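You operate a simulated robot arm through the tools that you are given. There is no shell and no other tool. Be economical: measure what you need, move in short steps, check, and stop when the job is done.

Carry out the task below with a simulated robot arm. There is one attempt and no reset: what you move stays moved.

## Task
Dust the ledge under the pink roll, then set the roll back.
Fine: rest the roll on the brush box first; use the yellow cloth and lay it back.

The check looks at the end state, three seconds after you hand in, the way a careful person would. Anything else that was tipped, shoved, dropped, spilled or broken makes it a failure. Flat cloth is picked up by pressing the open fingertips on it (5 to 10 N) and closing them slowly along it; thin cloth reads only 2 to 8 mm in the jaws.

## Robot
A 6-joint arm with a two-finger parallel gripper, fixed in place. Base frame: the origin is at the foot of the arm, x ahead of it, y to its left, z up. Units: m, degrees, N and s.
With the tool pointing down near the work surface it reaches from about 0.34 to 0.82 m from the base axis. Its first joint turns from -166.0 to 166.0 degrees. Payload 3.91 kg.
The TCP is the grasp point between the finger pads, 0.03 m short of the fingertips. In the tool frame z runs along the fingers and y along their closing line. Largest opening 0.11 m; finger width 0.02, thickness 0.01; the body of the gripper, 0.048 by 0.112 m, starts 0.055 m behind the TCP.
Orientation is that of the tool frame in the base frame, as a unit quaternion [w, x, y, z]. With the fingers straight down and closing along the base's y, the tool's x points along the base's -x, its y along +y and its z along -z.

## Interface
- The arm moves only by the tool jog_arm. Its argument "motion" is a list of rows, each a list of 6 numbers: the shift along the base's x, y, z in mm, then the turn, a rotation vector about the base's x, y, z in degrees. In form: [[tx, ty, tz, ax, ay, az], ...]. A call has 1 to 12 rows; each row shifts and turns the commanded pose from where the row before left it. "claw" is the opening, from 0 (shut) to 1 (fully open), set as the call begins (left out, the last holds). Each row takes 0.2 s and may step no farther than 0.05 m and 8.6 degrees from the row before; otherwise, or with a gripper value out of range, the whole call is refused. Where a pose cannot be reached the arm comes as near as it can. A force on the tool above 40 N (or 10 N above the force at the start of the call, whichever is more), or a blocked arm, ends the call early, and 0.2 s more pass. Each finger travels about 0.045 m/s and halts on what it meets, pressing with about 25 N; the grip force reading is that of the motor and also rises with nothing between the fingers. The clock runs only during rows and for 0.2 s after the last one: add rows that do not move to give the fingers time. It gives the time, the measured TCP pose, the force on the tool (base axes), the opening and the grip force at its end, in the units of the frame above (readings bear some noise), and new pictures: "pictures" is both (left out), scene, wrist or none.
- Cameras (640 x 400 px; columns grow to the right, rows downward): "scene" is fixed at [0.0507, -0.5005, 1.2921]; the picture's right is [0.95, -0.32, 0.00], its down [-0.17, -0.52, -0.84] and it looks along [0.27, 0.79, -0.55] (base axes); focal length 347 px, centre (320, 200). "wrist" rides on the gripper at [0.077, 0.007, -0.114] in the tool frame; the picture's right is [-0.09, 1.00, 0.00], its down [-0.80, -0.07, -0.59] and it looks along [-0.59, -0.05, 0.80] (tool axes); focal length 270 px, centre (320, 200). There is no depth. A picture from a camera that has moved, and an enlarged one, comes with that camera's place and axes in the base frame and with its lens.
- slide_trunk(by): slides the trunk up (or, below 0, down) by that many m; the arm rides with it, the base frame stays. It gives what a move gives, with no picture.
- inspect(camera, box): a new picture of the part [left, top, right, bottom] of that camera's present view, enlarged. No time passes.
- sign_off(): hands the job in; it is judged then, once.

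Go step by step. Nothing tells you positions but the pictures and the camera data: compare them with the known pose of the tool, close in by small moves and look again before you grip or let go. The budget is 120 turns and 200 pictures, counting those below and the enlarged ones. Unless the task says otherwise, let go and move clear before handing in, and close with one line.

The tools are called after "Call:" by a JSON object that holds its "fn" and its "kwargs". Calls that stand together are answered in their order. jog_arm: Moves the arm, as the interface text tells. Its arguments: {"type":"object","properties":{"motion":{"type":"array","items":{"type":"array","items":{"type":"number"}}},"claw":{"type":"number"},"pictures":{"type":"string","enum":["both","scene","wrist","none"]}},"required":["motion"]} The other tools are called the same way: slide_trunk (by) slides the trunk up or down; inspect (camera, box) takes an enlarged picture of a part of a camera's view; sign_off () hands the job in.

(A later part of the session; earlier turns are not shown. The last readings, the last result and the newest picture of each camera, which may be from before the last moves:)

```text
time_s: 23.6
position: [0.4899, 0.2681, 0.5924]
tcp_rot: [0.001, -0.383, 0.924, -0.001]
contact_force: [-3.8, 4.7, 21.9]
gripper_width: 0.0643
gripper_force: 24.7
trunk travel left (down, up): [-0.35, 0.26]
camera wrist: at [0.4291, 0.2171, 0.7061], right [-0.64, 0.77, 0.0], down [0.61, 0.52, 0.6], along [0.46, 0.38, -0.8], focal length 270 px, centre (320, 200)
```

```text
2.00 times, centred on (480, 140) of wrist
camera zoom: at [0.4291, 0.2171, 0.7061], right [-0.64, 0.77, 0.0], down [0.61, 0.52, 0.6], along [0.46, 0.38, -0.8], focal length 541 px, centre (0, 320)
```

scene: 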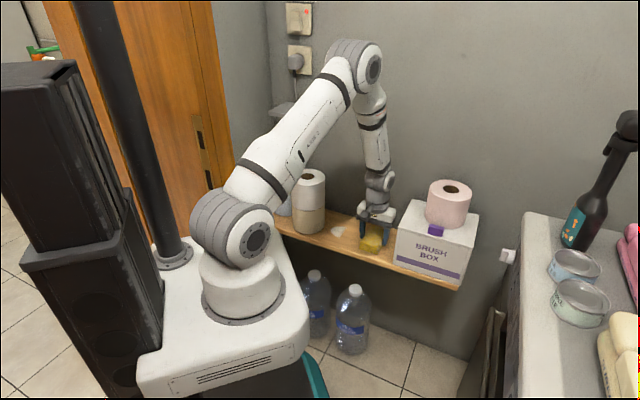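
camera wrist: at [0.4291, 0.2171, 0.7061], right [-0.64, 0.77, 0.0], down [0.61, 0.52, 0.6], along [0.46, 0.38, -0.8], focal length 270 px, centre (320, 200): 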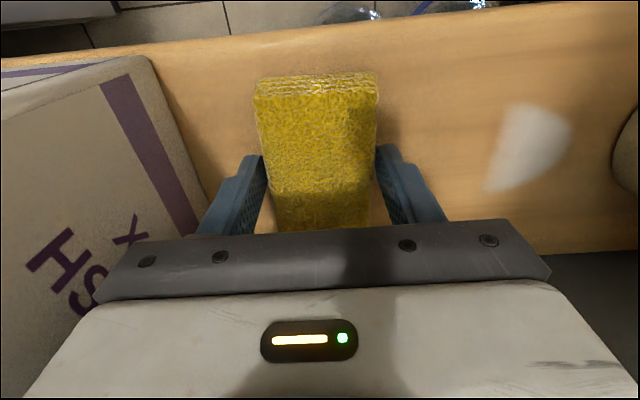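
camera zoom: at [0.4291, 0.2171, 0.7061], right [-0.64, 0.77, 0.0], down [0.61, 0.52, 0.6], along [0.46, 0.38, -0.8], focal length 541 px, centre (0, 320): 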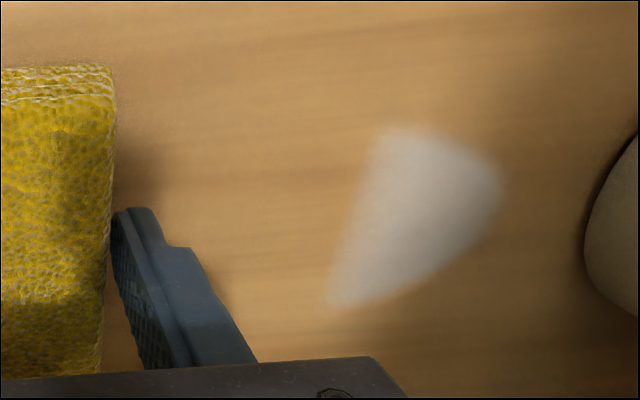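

A remnant near the stack remains (e ≈ 0.01–0.05 along the ledge). The gripper body's long side limits reach there, so I'll lift slightly, turn the cloth 90° to bring the narrow side toward the stack.

Call:
{"fn": "jog_arm", "kwargs": {"motion": [[0, 0, 15, 0, 0, 0], [0, 0, 20, 0, 0, 0], [-20, 20, 0, 0, 0, 0], [-18, 18, 0, 0, 0, 0], [0, 0, 0, 0, 0, 8], [0, 0, 0, 0, 0, 8], [0, 0, 0, 0, 0, 8], [0, 0, 0, 0, 0, 8], [0, 0, 0, 0, 0, 8], [0, 0, 0, 0, 0, 0]]}}

```text
time_s: 25.8
position: [0.4517, 0.3045, 0.6267]
tcp_rot: [0.001, -0.676, 0.737, 0.0]
contact_force: [0.4, -0.3, -0.5]
gripper_width: 0.0642
gripper_force: 25.0
trunk travel left (down, up): [-0.35, 0.26]
camera wrist: at [0.4375, 0.2281, 0.7402], right [-0.99, 0.17, 0.0], down [0.14, 0.79, 0.59], along [0.1, 0.59, -0.8], focal length 270 px, centre (320, 200)
```

scene: 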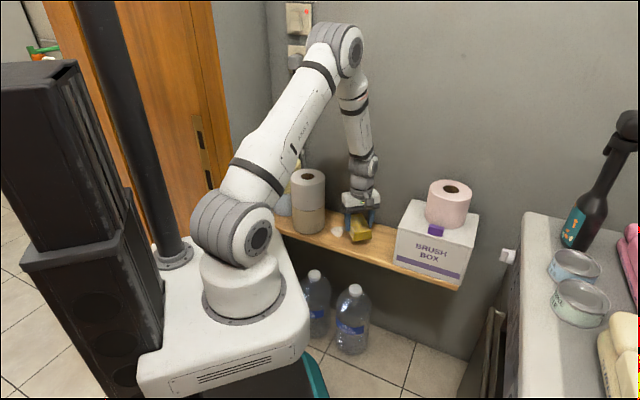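
wrist: 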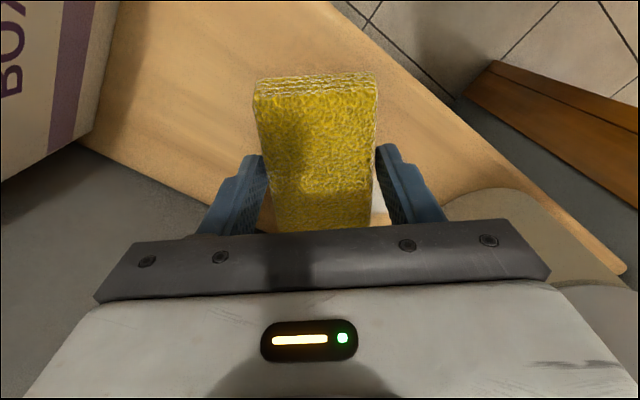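

Turning works; complete the 90°.

Call:
{"fn": "jog_arm", "kwargs": {"motion": [[0, 0, 0, 0, 0, 8.4], [0, 0, 0, 0, 0, 8.4], [0, 0, 0, 0, 0, 8.4], [0, 0, 0, 0, 0, 8.4], [0, 0, 0, 0, 0, 8.4], [0, 0, 0, 0, 0, 8.0], [0, 0, 0, 0, 0, 0]]}}

Call:
{"fn": "inspect", "kwargs": {"camera": "scene", "box": [300, 170, 420, 260]}}

```text
time_s: 27.4
position: [0.4518, 0.3049, 0.6273]
tcp_rot: [0.0, 0.924, -0.382, 0.0]
contact_force: [0.3, -0.9, 0.3]
gripper_width: 0.0645
gripper_force: 25.1
trunk travel left (down, up): [-0.35, 0.26]
camera wrist: at [0.5005, 0.2453, 0.7409], right [-0.77, -0.64, 0.0], down [-0.52, 0.62, 0.59], along [-0.38, 0.45, -0.8], focal length 270 px, centre (320, 200)
```

scene: 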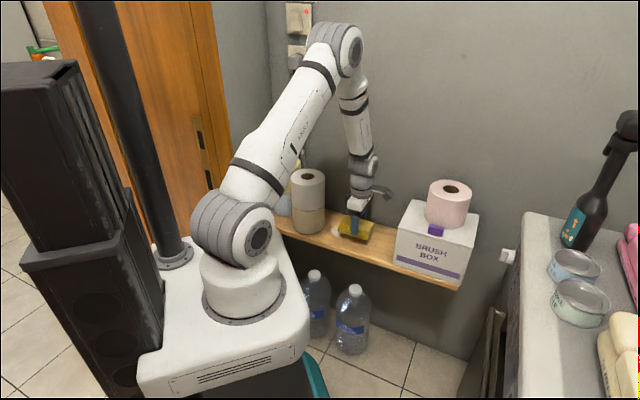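
wrist: 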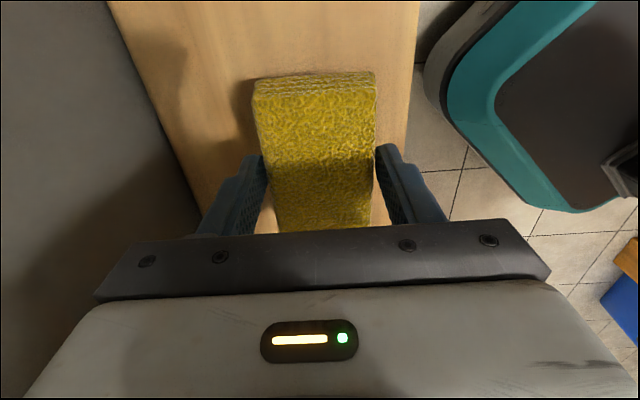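

```text
4.44 times, centred on (360, 215) of scene
camera zoom: at [0.0507, -0.5005, 1.2921], right [0.95, -0.32, 0.0], down [-0.17, -0.52, -0.84], along [0.27, 0.79, -0.55], focal length 1542 px, centre (142, 133)
```

zoom: 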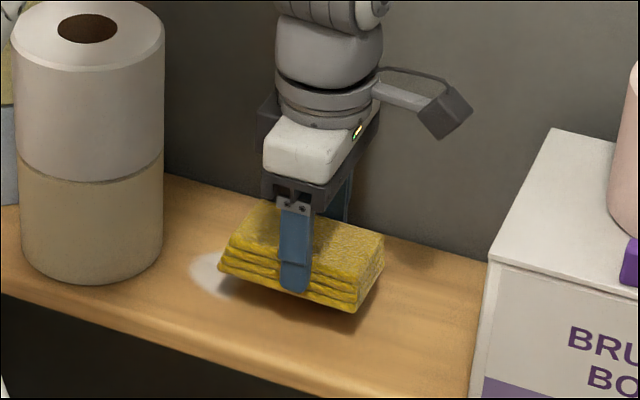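

Cloth is now lengthwise along the ledge. Shift toward the remnant, lower and wipe front–back.

Call:
{"fn": "jog_arm", "kwargs": {"motion": [[-18, 18, 0, 0, 0, 0], [-18, 18, 0, 0, 0, 0], [0, 0, -18, 0, 0, 0], [0, 0, -10, 0, 0, 0], [0, 0, -4, 0, 0, 0], [0, 0, 0, 0, 0, 0]]}}

Call:
{"fn": "inspect", "kwargs": {"camera": "scene", "box": [290, 180, 400, 260]}}

```text
time_s: 28.8
position: [0.416, 0.3415, 0.5947]
tcp_rot: [0.001, 0.924, -0.382, 0.001]
contact_force: [0.7, -0.7, 0.0]
gripper_width: 0.064
gripper_force: 24.9
trunk travel left (down, up): [-0.35, 0.26]
camera wrist: at [0.4644, 0.281, 0.7087], right [-0.77, -0.64, 0.0], down [-0.52, 0.62, 0.59], along [-0.38, 0.46, -0.8], focal length 270 px, centre (320, 200)
```

scene: 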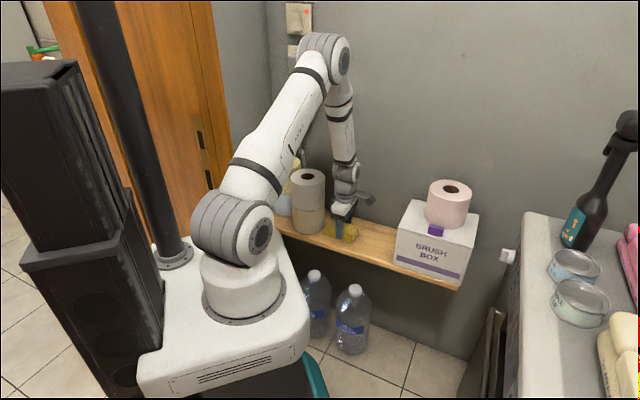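
wrist: 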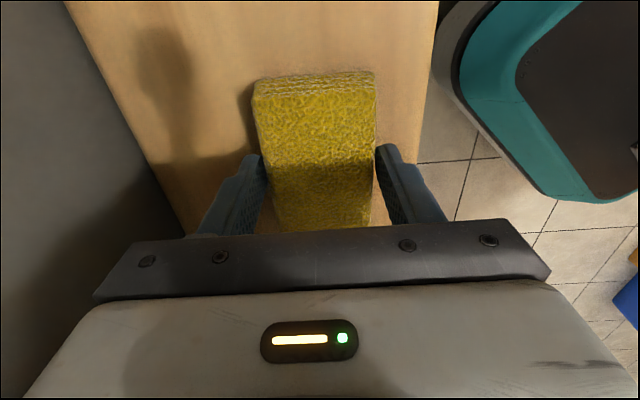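

```text
5.00 times, centred on (345, 220) of scene
camera zoom: at [0.0507, -0.5005, 1.2921], right [0.95, -0.32, 0.0], down [-0.17, -0.52, -0.84], along [0.27, 0.79, -0.55], focal length 1735 px, centre (195, 100)
```

zoom: 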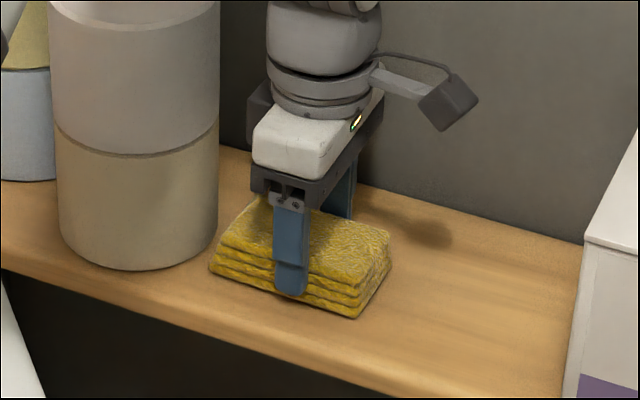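

Pad end is ~9 mm short of the stack. Press down a bit and wipe ±20 mm front–back only.

Call:
{"fn": "jog_arm", "kwargs": {"motion": [[0, 0, -2, 0, 0, 0], [0, 0, -1, 0, 0, 0], [7, 7, 0, 0, 0, 0], [9, 9, 0, 0, 0, 0], [-8, -8, 0, 0, 0, 0], [-8, -8, 0, 0, 0, 0], [-8, -8, 0, 0, 0, 0], [-8, -8, 0, 0, 0, 0], [8, 8, 0, 0, 0, 0], [8, 8, 0, 0, 0, 0], [0, 0, 0, 0, 0, 0]], "pictures": "scene"}}

Call:
{"fn": "inspect", "kwargs": {"camera": "scene", "box": [290, 180, 400, 260]}}

```text
time_s: 31.2
position: [0.4149, 0.3401, 0.5931]
tcp_rot: [0.0, 0.924, -0.382, 0.0]
contact_force: [-7.4, -7.4, 18.6]
gripper_width: 0.0641
gripper_force: 25.4
trunk travel left (down, up): [-0.35, 0.26]
```

scene: 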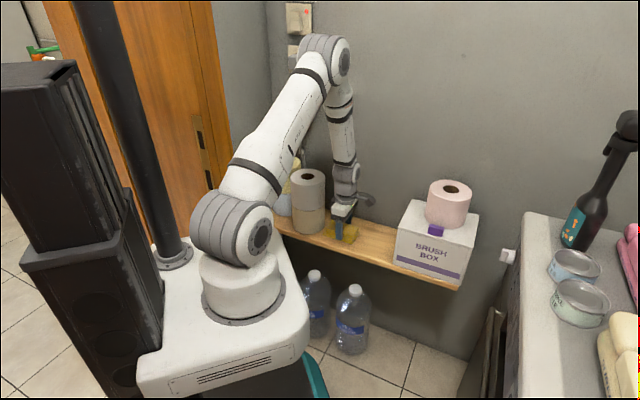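

```text
5.00 times, centred on (345, 220) of scene
camera zoom: at [0.0507, -0.5005, 1.2921], right [0.95, -0.32, 0.0], down [-0.17, -0.52, -0.84], along [0.27, 0.79, -0.55], focal length 1735 px, centre (195, 100)
```

zoom: 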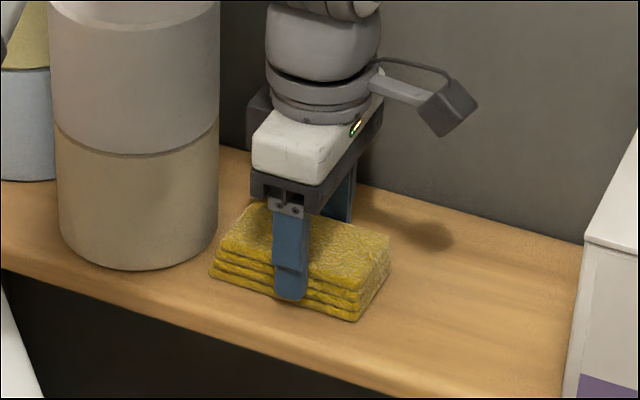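

Wiped with ~18 N. Lift and move aside along the ledge to look.

Call:
{"fn": "jog_arm", "kwargs": {"motion": [[0, 0, 10, 0, 0, 0], [0, 0, 25, 0, 0, 0], [20, -20, 0, 0, 0, 0], [20, -20, 0, 0, 0, 0], [0, 0, 0, 0, 0, 0]]}}

Call:
{"fn": "inspect", "kwargs": {"camera": "scene", "box": [290, 180, 400, 260]}}

```text
time_s: 32.4
position: [0.456, 0.3007, 0.6267]
tcp_rot: [0.0, 0.924, -0.382, 0.0]
contact_force: [0.0, -0.7, -0.6]
gripper_width: 0.064
gripper_force: 24.7
trunk travel left (down, up): [-0.35, 0.26]
camera wrist: at [0.5042, 0.2407, 0.7395], right [-0.77, -0.64, 0.0], down [-0.52, 0.62, 0.59], along [-0.38, 0.46, -0.8], focal length 270 px, centre (320, 200)
```

scene: 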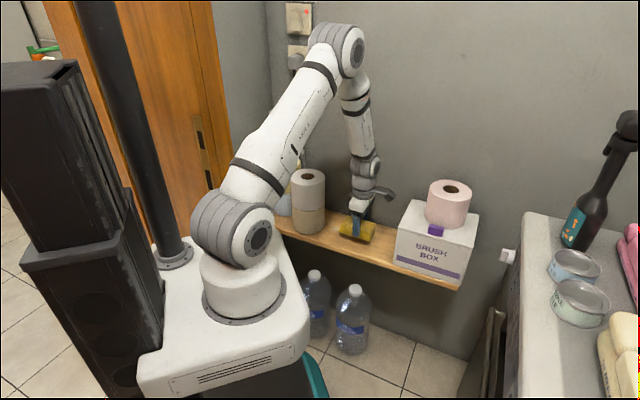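
wrist: 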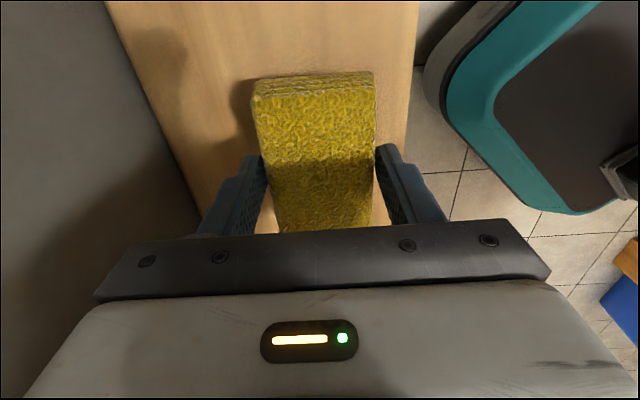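

```text
5.00 times, centred on (345, 220) of scene
camera zoom: at [0.0507, -0.5005, 1.2921], right [0.95, -0.32, 0.0], down [-0.17, -0.52, -0.84], along [0.27, 0.79, -0.55], focal length 1735 px, centre (195, 100)
```

zoom: 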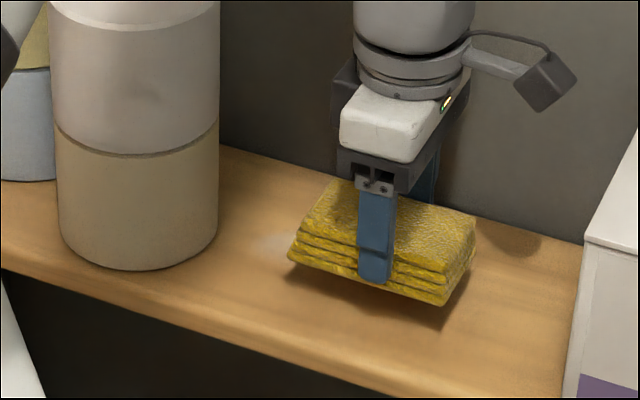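

A faint remnant shows left of the cloth. Raise to see the whole patch area.

Call:
{"fn": "jog_arm", "kwargs": {"motion": [[0, 0, 40, 0, 0, 0], [0, 0, 45, 0, 0, 0], [0, 0, 45, 0, 0, 0], [0, 0, 0, 0, 0, 0]]}}

Call:
{"fn": "inspect", "kwargs": {"camera": "scene", "box": [290, 180, 400, 260]}}

```text
time_s: 33.4
position: [0.4543, 0.3018, 0.7566]
tcp_rot: [0.001, 0.924, -0.383, 0.001]
contact_force: [-1.1, -0.1, 0.3]
gripper_width: 0.0641
gripper_force: 25.6
trunk travel left (down, up): [-0.35, 0.26]
camera wrist: at [0.5033, 0.2407, 0.87], right [-0.77, -0.64, 0.0], down [-0.52, 0.62, 0.59], along [-0.38, 0.46, -0.8], focal length 270 px, centre (320, 200)
```

scene: 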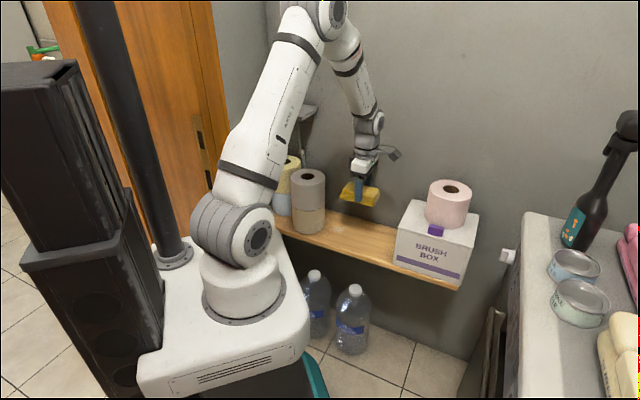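
wrist: 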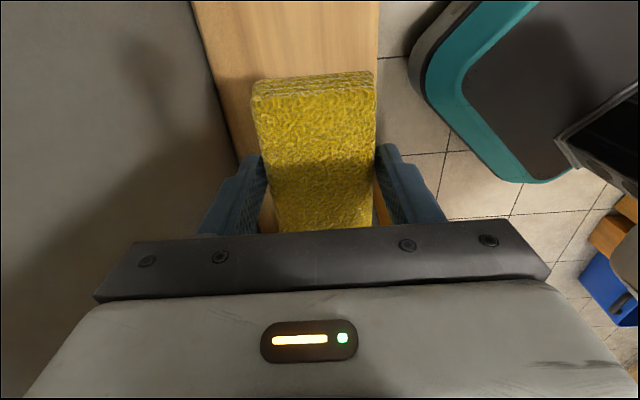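

```text
5.00 times, centred on (345, 220) of scene
camera zoom: at [0.0507, -0.5005, 1.2921], right [0.95, -0.32, 0.0], down [-0.17, -0.52, -0.84], along [0.27, 0.79, -0.55], focal length 1735 px, centre (195, 100)
```

zoom: 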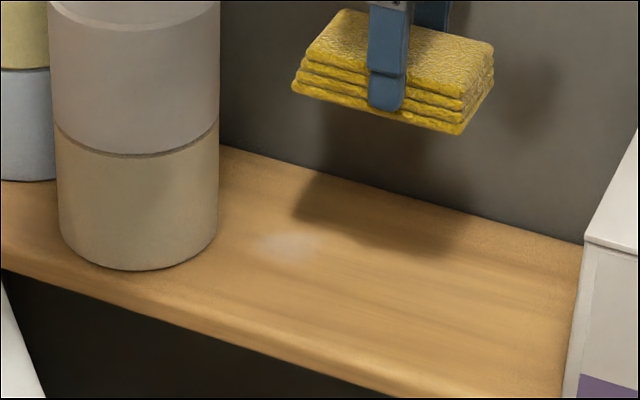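

A faint spot remains because the pad sags slightly away from that end. I'll tilt the tool 4° so the pad's stack-side end presses, and wipe again.

Call:
{"fn": "jog_arm", "kwargs": {"motion": [[-13, 13, 0, -1.4, -1.4, 0], [-13, 13, 0, -1.4, -1.4, 0], [-12, 12, 0, 0, 0, 0], [0, 0, -40, 0, 0, 0], [0, 0, -45, 0, 0, 0], [0, 0, -45, 0, 0, 0], [0, 0, -20, 0, 0, 0], [0, 0, -8, 0, 0, 0], [0, 0, 0, 0, 0, 0]], "pictures": "none"}}

Call:
{"fn": "inspect", "kwargs": {"camera": "scene", "box": [290, 180, 400, 260]}}

```text
time_s: 35.4
position: [0.4173, 0.3415, 0.5987]
tcp_rot: [0.014, 0.923, -0.383, 0.033]
contact_force: [-0.3, 0.4, -0.3]
gripper_width: 0.0637
gripper_force: 25.0
trunk travel left (down, up): [-0.35, 0.26]
```

```text
5.00 times, centred on (345, 220) of scene
camera zoom: at [0.0507, -0.5005, 1.2921], right [0.95, -0.32, 0.0], down [-0.17, -0.52, -0.84], along [0.27, 0.79, -0.55], focal length 1735 px, centre (195, 100)
```

zoom: 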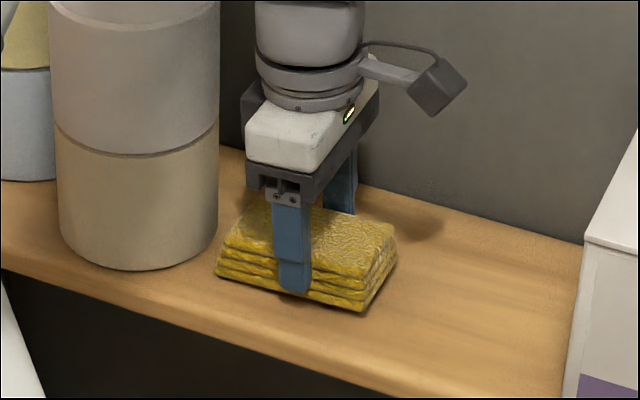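

Now press down and wipe several front–back strokes.

Call:
{"fn": "jog_arm", "kwargs": {"motion": [[0, 0, -4, 0, 0, 0], [0, 0, -3, 0, 0, 0], [9, 9, 0, 0, 0, 0], [7, 7, 0, 0, 0, 0], [-8, -8, 0, 0, 0, 0], [-8, -8, 0, 0, 0, 0], [-8, -8, 0, 0, 0, 0], [8, 8, 0, 0, 0, 0], [8, 8, 0, 0, 0, 0], [8, 8, 0, 0, 0, 0], [-8, -8, 0, 0, 0, 0], [-8, -8, 0, 0, 0, 0]], "pictures": "none"}}

Call:
{"fn": "inspect", "kwargs": {"camera": "scene", "box": [290, 180, 400, 260]}}

```text
time_s: 38.0
position: [0.4157, 0.3395, 0.5919]
tcp_rot: [0.014, 0.924, -0.381, 0.032]
contact_force: [0.5, -1.2, 2.3]
gripper_width: 0.064
gripper_force: 25.0
trunk travel left (down, up): [-0.35, 0.26]
```

```text
5.00 times, centred on (345, 220) of scene
camera zoom: at [0.0507, -0.5005, 1.2921], right [0.95, -0.32, 0.0], down [-0.17, -0.52, -0.84], along [0.27, 0.79, -0.55], focal length 1735 px, centre (195, 100)
```

zoom: 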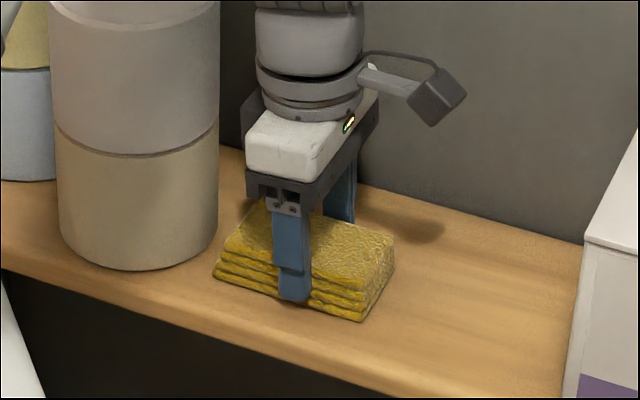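

Only ~2 N; press 2 mm more and repeat strokes.

Call:
{"fn": "jog_arm", "kwargs": {"motion": [[0, 0, -1, 0, 0, 0], [0, 0, -1, 0, 0, 0], [-7, -7, 0, 0, 0, 0], [8, 8, 0, 0, 0, 0], [8, 8, 0, 0, 0, 0], [8, 8, 0, 0, 0, 0], [-8, -8, 0, 0, 0, 0], [-8, -8, 0, 0, 0, 0], [-8, -8, 0, 0, 0, 0], [8, 8, 0, 0, 0, 0], [0, 0, 0, 0, 0, 0]], "pictures": "none"}}

Call:
{"fn": "jog_arm", "kwargs": {"motion": [[0, 0, 20, 0, 0, 0], [0, 0, 45, 0, 0, 0], [20, -20, 45, 0, 0, 0], [20, -20, 25, 0, 0, 0], [0, 0, 0, 0, 0, 0]], "pictures": "none"}}

Call:
{"fn": "inspect", "kwargs": {"camera": "scene", "box": [290, 180, 400, 260]}}

```text
time_s: 40.4
position: [0.4177, 0.3404, 0.5903]
tcp_rot: [0.013, 0.923, -0.382, 0.032]
contact_force: [-8.6, -10.0, 28.2]
gripper_width: 0.0639
gripper_force: 25.1
trunk travel left (down, up): [-0.35, 0.26]
```

```text
refused: row 3 steps farther than a row can; nothing moved
```

```text
5.00 times, centred on (345, 220) of scene
camera zoom: at [0.0507, -0.5005, 1.2921], right [0.95, -0.32, 0.0], down [-0.17, -0.52, -0.84], along [0.27, 0.79, -0.55], focal length 1735 px, centre (195, 100)
```

zoom: 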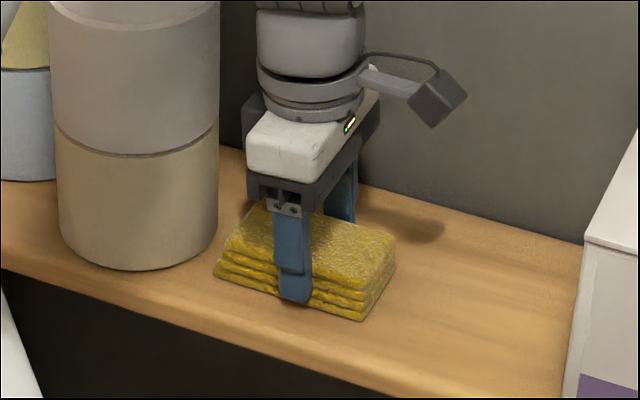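

Good pressure (28 N). Lift clear, removing the tilt, and look at the ledge.

Call:
{"fn": "jog_arm", "kwargs": {"motion": [[0, 0, 20, 0, 0, 0], [0, 0, 45, 0, 0, 0], [0, 0, 45, 0, 0, 0], [0, 0, 35, 0, 0, 0], [18, -18, 0, 1.4, 1.4, 0], [18, -18, 0, 1.4, 1.4, 0], [0, 0, 0, 0, 0, 0]], "pictures": "none"}}

Call:
{"fn": "inspect", "kwargs": {"camera": "scene", "box": [290, 160, 400, 260]}}

```text
time_s: 42.0
position: [0.4555, 0.3045, 0.7337]
tcp_rot: [0.0, 0.924, -0.383, 0.0]
contact_force: [0.3, -0.4, -0.2]
gripper_width: 0.0641
gripper_force: 24.5
trunk travel left (down, up): [-0.35, 0.26]
```

```text
4.00 times, centred on (345, 210) of scene
camera zoom: at [0.0507, -0.5005, 1.2921], right [0.95, -0.32, 0.0], down [-0.17, -0.52, -0.84], along [0.27, 0.79, -0.55], focal length 1388 px, centre (220, 160)
```

zoom: 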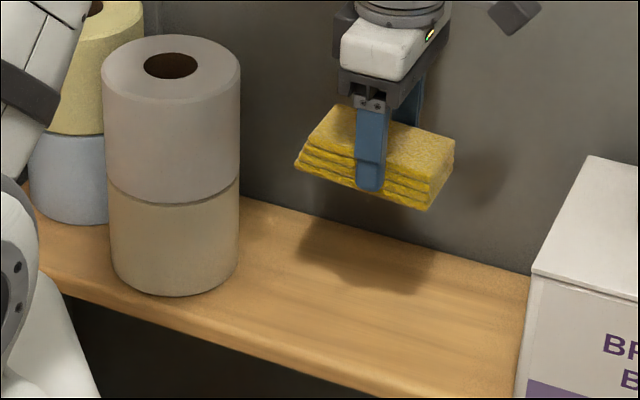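

The ledge looks clean; a closer check.

Call:
{"fn": "inspect", "kwargs": {"camera": "scene", "box": [320, 205, 400, 255]}}

```text
8.00 times, centred on (360, 230) of scene
camera zoom: at [0.0507, -0.5005, 1.2921], right [0.95, -0.32, 0.0], down [-0.17, -0.52, -0.84], along [0.27, 0.79, -0.55], focal length 2776 px, centre (0, -40)
```

zoom: 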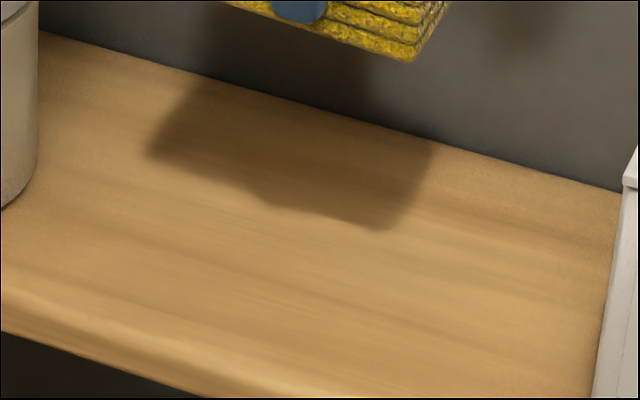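

Ledge is clean. Turn the cloth back −90° at this height.

Call:
{"fn": "jog_arm", "kwargs": {"motion": [[0, 0, 0, 0, 0, -8.2], [0, 0, 0, 0, 0, -8.2], [0, 0, 0, 0, 0, -8.2], [0, 0, 0, 0, 0, -8.2], [0, 0, 0, 0, 0, -8.2], [0, 0, 0, 0, 0, -8.2], [0, 0, 0, 0, 0, -8.2], [0, 0, 0, 0, 0, -8.2], [0, 0, 0, 0, 0, -8.2], [0, 0, 0, 0, 0, -8.2], [0, 0, 0, 0, 0, -8.0], [0, 0, 0, 0, 0, 0]], "pictures": "none"}}

Call:
{"fn": "jog_arm", "kwargs": {"motion": [[20, -21, 0, 0, 0, 0], [21, -22, 0, 0, 0, 0], [0, 0, -40, 0, 0, 0], [0, 0, -40, 0, 0, 0], [0, 0, -40, 0, 0, 0], [0, 0, 0, 0, 0, 0]]}}

Call:
{"fn": "inspect", "kwargs": {"camera": "scene", "box": [345, 210, 425, 260]}}

```text
time_s: 44.6
position: [0.4552, 0.3043, 0.7353]
tcp_rot: [0.0, -0.382, 0.924, 0.001]
contact_force: [-0.5, 0.7, -0.8]
gripper_width: 0.0638
gripper_force: 24.7
trunk travel left (down, up): [-0.35, 0.26]
```

```text
time_s: 46.0
position: [0.4966, 0.2623, 0.6137]
tcp_rot: [0.0, -0.383, 0.924, 0.0]
contact_force: [0.3, -0.6, -1.4]
gripper_width: 0.0641
gripper_force: 25.5
trunk travel left (down, up): [-0.35, 0.26]
camera wrist: at [0.4373, 0.2112, 0.7278], right [-0.64, 0.77, 0.0], down [0.62, 0.52, 0.59], along [0.46, 0.38, -0.8], focal length 270 px, centre (320, 200)
```

scene: 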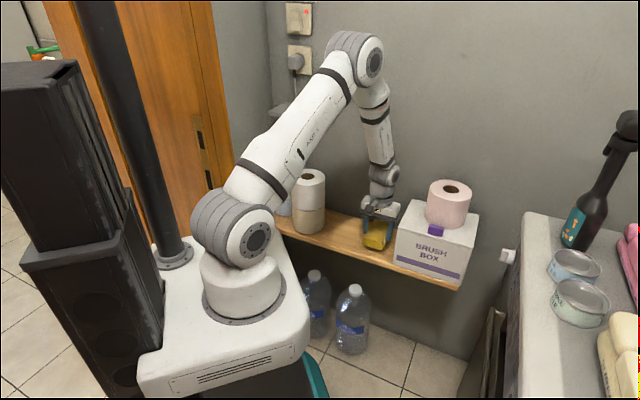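
wrist: 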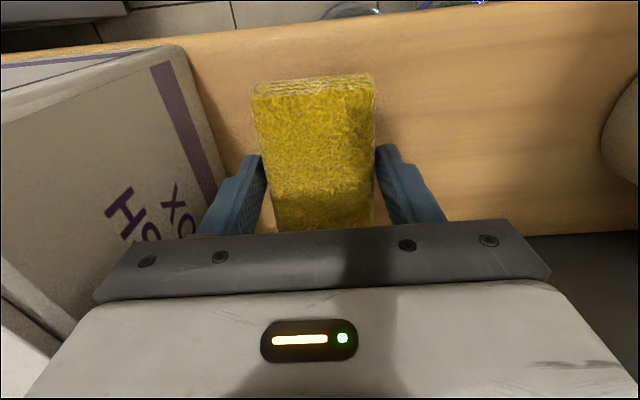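

```text
8.00 times, centred on (385, 235) of scene
camera zoom: at [0.0507, -0.5005, 1.2921], right [0.95, -0.32, 0.0], down [-0.17, -0.52, -0.84], along [0.27, 0.79, -0.55], focal length 2776 px, centre (-200, -80)
```

zoom: 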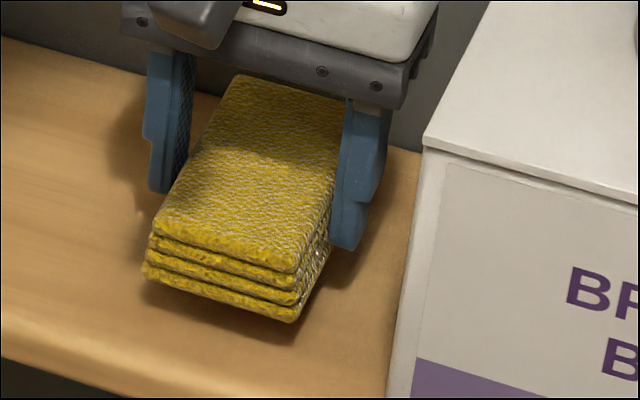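

Lower to the ledge gently.

Call:
{"fn": "jog_arm", "kwargs": {"motion": [[0, 0, -10, 0, 0, 0], [0, 0, -6, 0, 0, 0], [0, 0, -3, 0, 0, 0], [0, 0, 0, 0, 0, 0]], "pictures": "none"}}

Call:
{"fn": "inspect", "kwargs": {"camera": "scene", "box": [345, 210, 425, 260]}}

```text
time_s: 47.0
position: [0.4974, 0.2629, 0.5953]
tcp_rot: [0.001, -0.383, 0.924, -0.001]
contact_force: [0.1, 0.0, 0.6]
gripper_width: 0.0638
gripper_force: 24.7
trunk travel left (down, up): [-0.35, 0.26]
```

```text
8.00 times, centred on (385, 235) of scene
camera zoom: at [0.0507, -0.5005, 1.2921], right [0.95, -0.32, 0.0], down [-0.17, -0.52, -0.84], along [0.27, 0.79, -0.55], focal length 2776 px, centre (-200, -80)
```

zoom: 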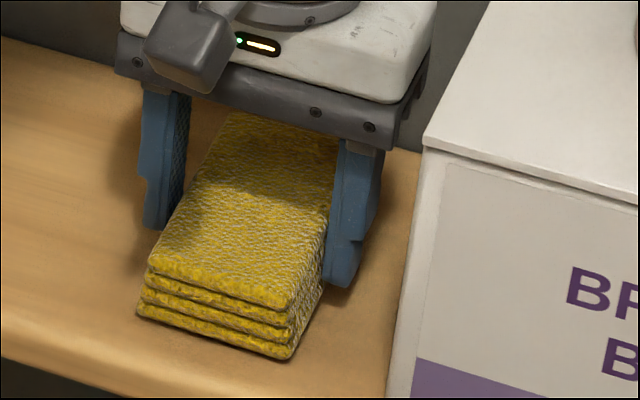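

Nearly down and within a few mm of its original spot. Lower 2 mm more and open.

Call:
{"fn": "jog_arm", "kwargs": {"motion": [[0, 0, -2, 0, 0, 0], [0, 0, 0, 0, 0, 0]], "pictures": "none"}}

Call:
{"fn": "jog_arm", "kwargs": {"motion": [[0, 0, 0, 0, 0, 0], [0, 0, 0, 0, 0, 0], [0, 0, 0, 0, 0, 0]], "claw": 0.8, "pictures": "wrist"}}

Call:
{"fn": "inspect", "kwargs": {"camera": "scene", "box": [345, 210, 425, 260]}}

```text
time_s: 47.6
position: [0.4956, 0.2614, 0.5929]
tcp_rot: [0.0, -0.383, 0.924, 0.0]
contact_force: [-0.1, 0.3, 0.1]
gripper_width: 0.0637
gripper_force: 24.9
trunk travel left (down, up): [-0.35, 0.26]
```

```text
time_s: 48.4
position: [0.4947, 0.2628, 0.5941]
tcp_rot: [0.0, -0.383, 0.924, 0.0]
contact_force: [0.0, 0.6, -0.3]
gripper_width: 0.0881
gripper_force: 0.1
trunk travel left (down, up): [-0.35, 0.26]
camera wrist: at [0.4355, 0.2109, 0.7072], right [-0.64, 0.77, 0.0], down [0.62, 0.52, 0.59], along [0.46, 0.38, -0.8], focal length 270 px, centre (320, 200)
```

wrist: 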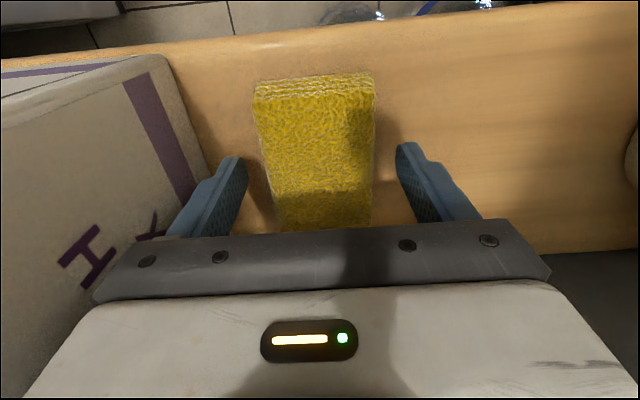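

```text
8.00 times, centred on (385, 235) of scene
camera zoom: at [0.0507, -0.5005, 1.2921], right [0.95, -0.32, 0.0], down [-0.17, -0.52, -0.84], along [0.27, 0.79, -0.55], focal length 2776 px, centre (-200, -80)
```

zoom: 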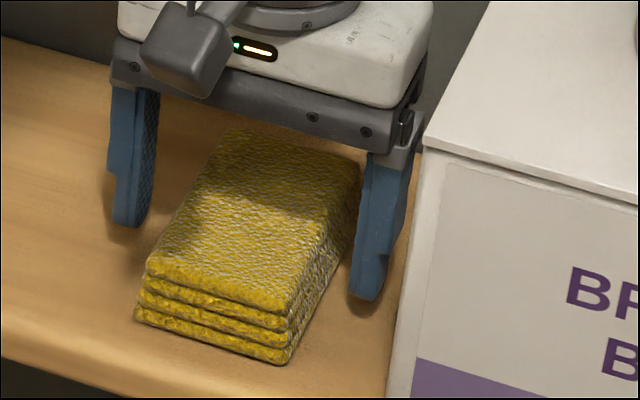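

Cloth is back in place, folded and flat. Lift straight up and go above the roll.

Call:
{"fn": "jog_arm", "kwargs": {"motion": [[0, 0, 20, 0, 0, 0], [0, 0, 46, 0, 0, 0], [0, 0, 46, 0, 0, 0], [0, 0, 46, 0, 0, 0], [0, 0, 46, 0, 0, 0], [0, 0, 46, 0, 0, 0], [0, 0, 26, 0, 0, 0], [0, 0, 0, 0, 0, 0]], "pictures": "none"}}

Call:
{"fn": "jog_arm", "kwargs": {"motion": [[37, -26, 0, 0, 0, 0], [37, -26, 0, 0, 0, 0], [37, -26, 0, 0, 0, 0], [37, -26, 0, 0, 0, 0], [35, -27, 0, 0, 0, 0], [0, 0, 0, 0, 0, 0], [0, 0, 0, 0, 0, 0]], "claw": 0.54}}

```text
time_s: 50.2
position: [0.4966, 0.2612, 0.8703]
tcp_rot: [0.0, -0.383, 0.924, 0.0]
contact_force: [-1.0, -0.6, 0.2]
gripper_width: 0.088
gripper_force: 0.1
trunk travel left (down, up): [-0.35, 0.26]
```

```text
time_s: 51.8
position: [0.6799, 0.1285, 0.8696]
tcp_rot: [0.0, -0.383, 0.924, 0.0]
contact_force: [-0.5, 0.5, -0.2]
gripper_width: 0.0593
gripper_force: 0.0
trunk travel left (down, up): [-0.35, 0.26]
camera wrist: at [0.6187, 0.0783, 0.9841], right [-0.64, 0.77, 0.0], down [0.62, 0.52, 0.59], along [0.46, 0.38, -0.8], focal length 270 px, centre (320, 200)
```

scene: 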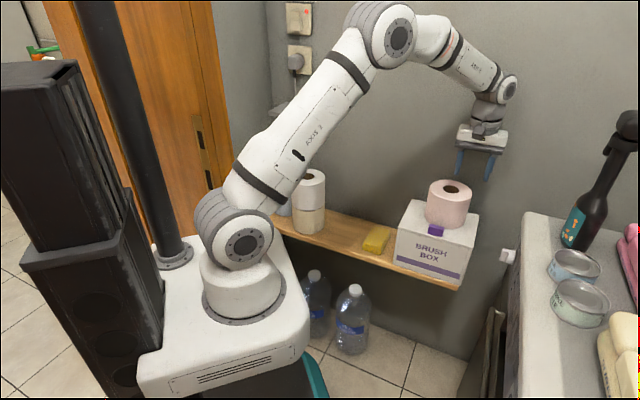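
wrist: 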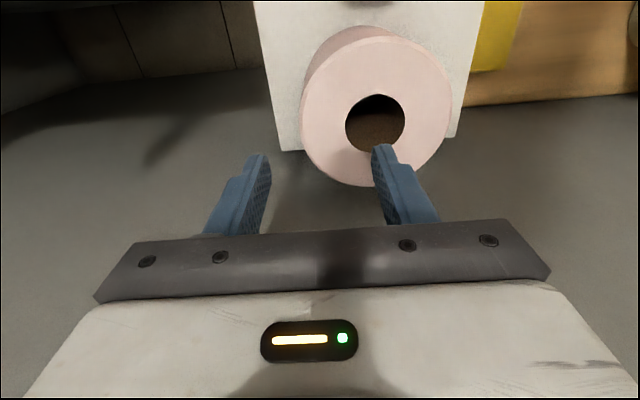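

The view matches the first approach. Descend with +2 mm y correction.

Call:
{"fn": "jog_arm", "kwargs": {"motion": [[0, 2, -25, 0, 0, 0], [0, 0, -25, 0, 0, 0], [0, 0, -20, 0, 0, 0], [0, 0, -14, 0, 0, 0], [0, 0, -12, 0, 0, 0], [0, 0, 0, 0, 0, 0]]}}

```text
time_s: 53.2
position: [0.6796, 0.1326, 0.7723]
tcp_rot: [0.0, -0.382, 0.924, 0.001]
contact_force: [-0.1, -0.6, -0.5]
gripper_width: 0.0593
gripper_force: 0.0
trunk travel left (down, up): [-0.35, 0.26]
camera wrist: at [0.6186, 0.0813, 0.8864], right [-0.64, 0.77, 0.0], down [0.62, 0.52, 0.59], along [0.46, 0.38, -0.8], focal length 270 px, centre (320, 200)
```

scene: 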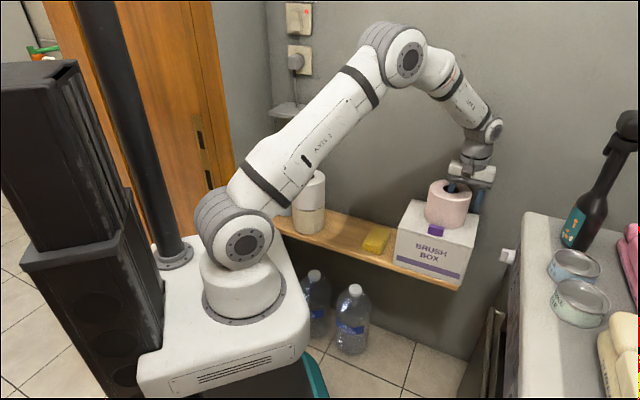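
wrist: 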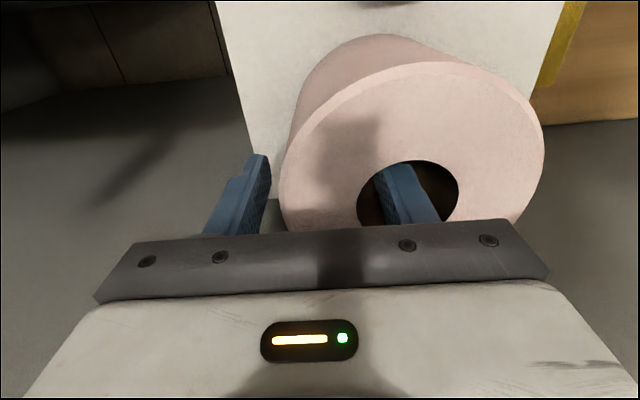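

Same geometry as at release. Grip and lift.

Call:
{"fn": "jog_arm", "kwargs": {"motion": [[0, 0, 0, 0, 0, 0], [0, 0, 0, 0, 0, 0], [0, 0, 0, 0, 0, 0], [0, 0, 0, 0, 0, 0]], "claw": 0.15, "pictures": "none"}}

Call:
{"fn": "jog_arm", "kwargs": {"motion": [[0, 0, 10, 0, 0, 0], [0, 0, 25, 0, 0, 0], [0, 0, 22, 0, 0, 0], [0, 0, 0, 0, 0, 0]]}}

```text
time_s: 54.2
position: [0.6786, 0.1335, 0.7725]
tcp_rot: [0.001, -0.383, 0.924, 0.0]
contact_force: [0.2, -0.5, 0.5]
gripper_width: 0.0334
gripper_force: 25.4
trunk travel left (down, up): [-0.35, 0.26]
```

```text
time_s: 55.2
position: [0.6784, 0.1331, 0.8306]
tcp_rot: [0.001, -0.383, 0.924, 0.0]
contact_force: [0.3, 0.2, -1.4]
gripper_width: 0.0337
gripper_force: 24.5
trunk travel left (down, up): [-0.35, 0.26]
camera wrist: at [0.6183, 0.0816, 0.9443], right [-0.64, 0.77, 0.0], down [0.62, 0.52, 0.59], along [0.46, 0.38, -0.8], focal length 270 px, centre (320, 200)
```

scene: 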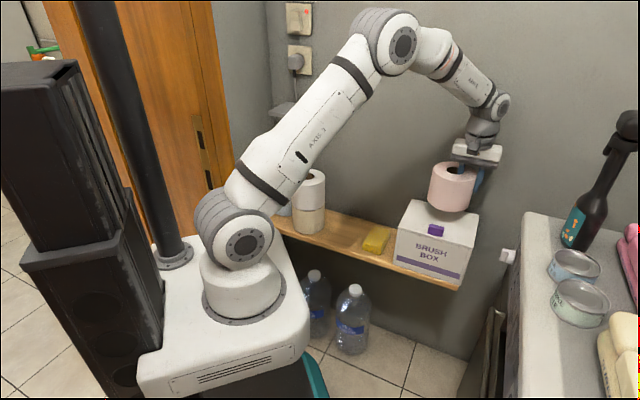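
wrist: 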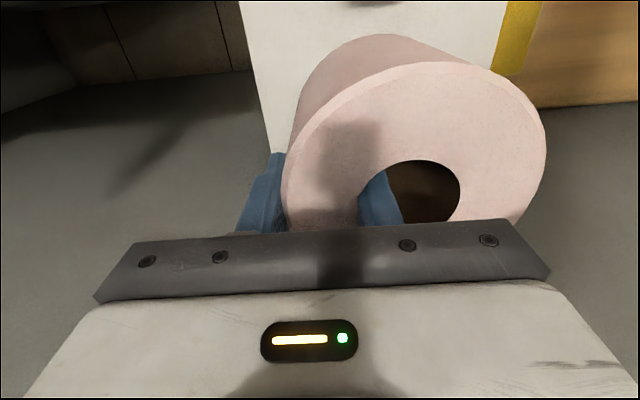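

Roll held. Carry it back along the same path above its original spot.

Call:
{"fn": "jog_arm", "kwargs": {"motion": [[-33, 28, 0, 0, 0, 0], [-33, 28, 0, 0, 0, 0], [-33, 28, 0, 0, 0, 0], [-33, 28, 0, 0, 0, 0], [-33, 28, 0, 0, 0, 0], [-33, 28, 0, 0, 0, 0], [-28, 27, 0, 0, 0, 0], [0, 0, 0, 0, 0, 0], [0, 0, -40, 0, 0, 0], [0, 0, -45, 0, 0, 0], [0, 0, -45, 0, 0, 0], [0, 0, 0, 0, 0, 0]]}}

Call:
{"fn": "inspect", "kwargs": {"camera": "scene", "box": [290, 150, 420, 260]}}

```text
time_s: 57.8
position: [0.4545, 0.3261, 0.7007]
tcp_rot: [0.0, -0.383, 0.924, 0.0]
contact_force: [-0.3, 0.1, -1.8]
gripper_width: 0.0333
gripper_force: 25.8
trunk travel left (down, up): [-0.35, 0.26]
camera wrist: at [0.3935, 0.2754, 0.8146], right [-0.64, 0.77, 0.0], down [0.62, 0.52, 0.59], along [0.46, 0.38, -0.8], focal length 270 px, centre (320, 200)
```

scene: 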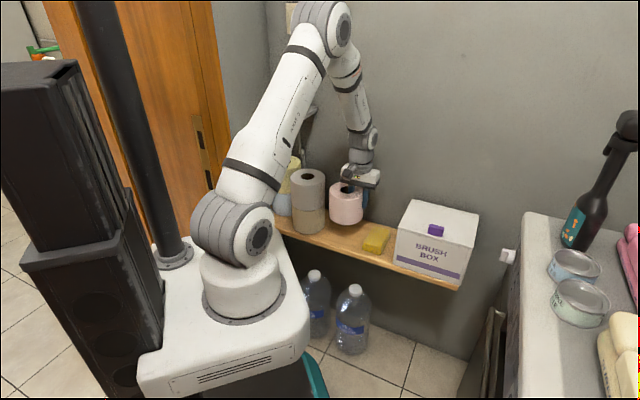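
wrist: 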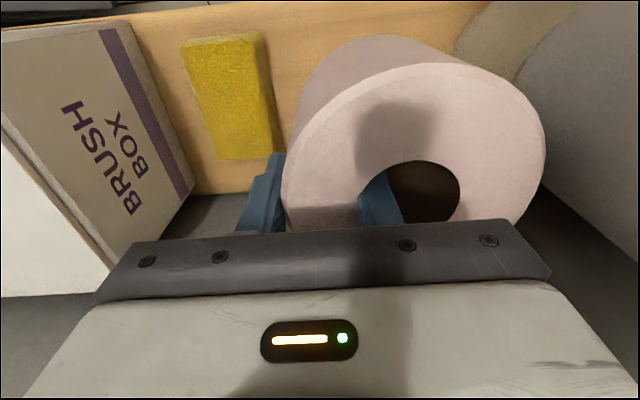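

```text
3.64 times, centred on (355, 205) of scene
camera zoom: at [0.0507, -0.5005, 1.2921], right [0.95, -0.32, 0.0], down [-0.17, -0.52, -0.84], along [0.27, 0.79, -0.55], focal length 1262 px, centre (193, 182)
```

zoom: 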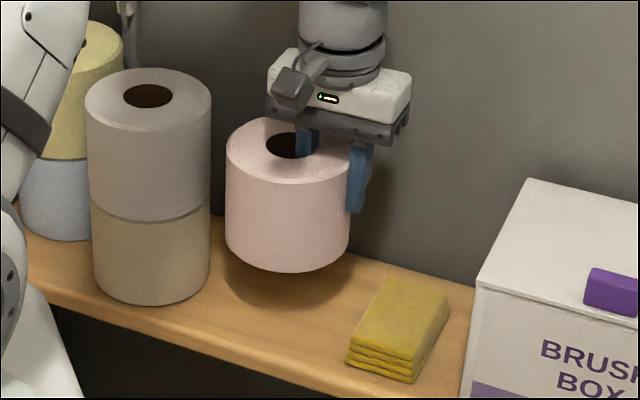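

Aligned. Lower onto the ledge, last millimetres slowly.

Call:
{"fn": "jog_arm", "kwargs": {"motion": [[-1, 1, -30, 0, 0, 0], [0, 0, -25, 0, 0, 0], [0, 0, -10, 0, 0, 0], [0, 0, -3, 0, 0, 0], [0, 0, -2, 0, 0, 0], [0, 0, 0, 0, 0, 0]]}}

Call:
{"fn": "inspect", "kwargs": {"camera": "scene", "box": [300, 180, 410, 260]}}

```text
time_s: 59.2
position: [0.453, 0.3288, 0.631]
tcp_rot: [0.0, -0.383, 0.924, 0.0]
contact_force: [0.3, 0.5, -2.0]
gripper_width: 0.0336
gripper_force: 24.8
trunk travel left (down, up): [-0.35, 0.26]
camera wrist: at [0.3921, 0.2773, 0.7445], right [-0.64, 0.77, 0.0], down [0.62, 0.52, 0.59], along [0.46, 0.38, -0.8], focal length 270 px, centre (320, 200)
```

scene: 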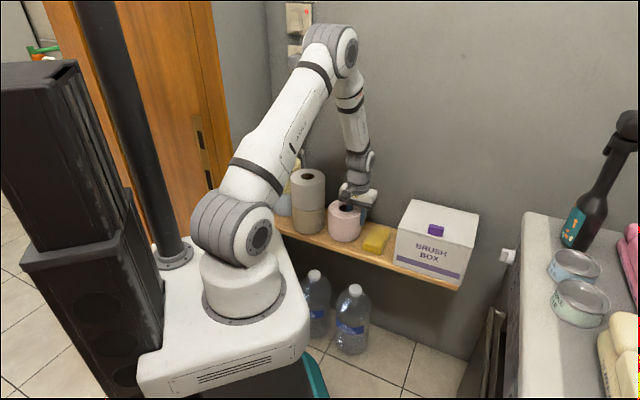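
wrist: 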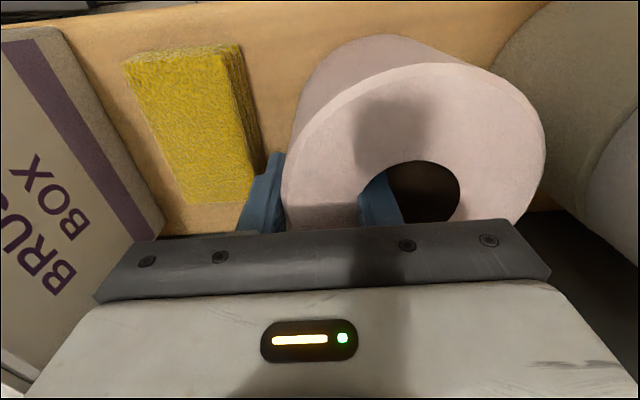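

```text
5.00 times, centred on (355, 220) of scene
camera zoom: at [0.0507, -0.5005, 1.2921], right [0.95, -0.32, 0.0], down [-0.17, -0.52, -0.84], along [0.27, 0.79, -0.55], focal length 1735 px, centre (145, 100)
```

zoom: 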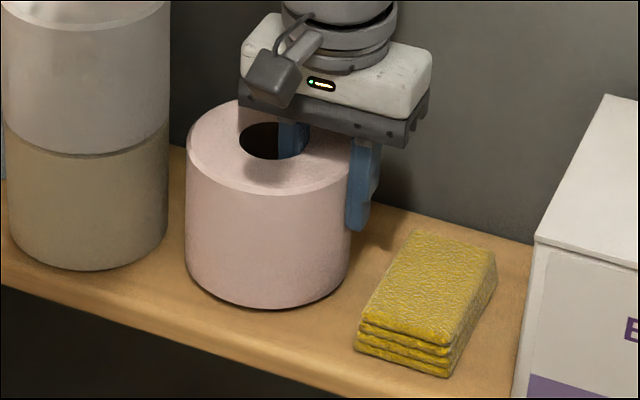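

Almost there; two more millimetres, then check force.

Call:
{"fn": "jog_arm", "kwargs": {"motion": [[0, 0, -1.5, 0, 0, 0], [0, 0, -1.5, 0, 0, 0], [0, 0, 0, 0, 0, 0]], "pictures": "none"}}

```text
time_s: 60.0
position: [0.4518, 0.329, 0.6271]
tcp_rot: [0.0, -0.383, 0.924, 0.0]
contact_force: [-0.5, -0.1, -1.6]
gripper_width: 0.0337
gripper_force: 24.6
trunk travel left (down, up): [-0.35, 0.26]
```

Call:
{"fn": "jog_arm", "kwargs": {"motion": [[0, 0, -1, 0, 0, 0], [0, 0, -1, 0, 0, 0], [0, 0, 0, 0, 0, 0]], "pictures": "none"}}

```text
time_s: 60.8
position: [0.4521, 0.329, 0.6273]
tcp_rot: [0.001, -0.383, 0.924, 0.001]
contact_force: [1.4, -6.9, 18.8]
gripper_width: 0.0336
gripper_force: 25.3
trunk travel left (down, up): [-0.35, 0.26]
```

The roll is on the ledge (18.8 N). Ease up 1.5 mm and open.

Call:
{"fn": "jog_arm", "kwargs": {"motion": [[0, 0, 1.5, 0, 0, 0], [0, 0, 0, 0, 0, 0]], "pictures": "none"}}

Call:
{"fn": "jog_arm", "kwargs": {"motion": [[0, 0, 0, 0, 0, 0], [0, 0, 0, 0, 0, 0], [0, 0, 0, 0, 0, 0], [0, 0, 0, 0, 0, 0]], "claw": 0.54}}

Call:
{"fn": "inspect", "kwargs": {"camera": "scene", "box": [300, 180, 410, 260]}}

```text
time_s: 61.4
position: [0.4523, 0.3281, 0.6283]
tcp_rot: [0.001, -0.384, 0.924, 0.0]
contact_force: [4.0, -0.3, 5.2]
gripper_width: 0.0341
gripper_force: 25.1
trunk travel left (down, up): [-0.35, 0.26]
```

```text
time_s: 62.4
position: [0.4512, 0.3289, 0.6279]
tcp_rot: [0.0, -0.383, 0.924, -0.001]
contact_force: [0.0, -0.6, 0.1]
gripper_width: 0.0592
gripper_force: 0.0
trunk travel left (down, up): [-0.35, 0.26]
camera wrist: at [0.3916, 0.2773, 0.7411], right [-0.64, 0.77, 0.0], down [0.62, 0.52, 0.59], along [0.46, 0.38, -0.8], focal length 270 px, centre (320, 200)
```

scene: 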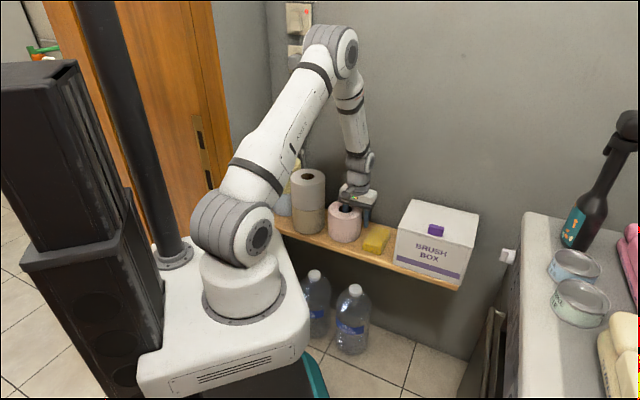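
wrist: 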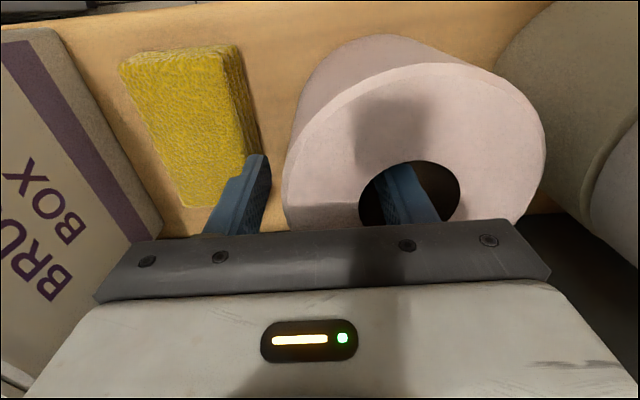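

```text
5.00 times, centred on (355, 220) of scene
camera zoom: at [0.0507, -0.5005, 1.2921], right [0.95, -0.32, 0.0], down [-0.17, -0.52, -0.84], along [0.27, 0.79, -0.55], focal length 1735 px, centre (145, 100)
```

zoom: 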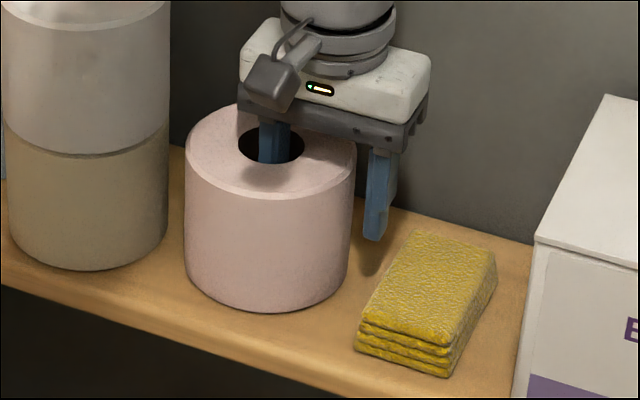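

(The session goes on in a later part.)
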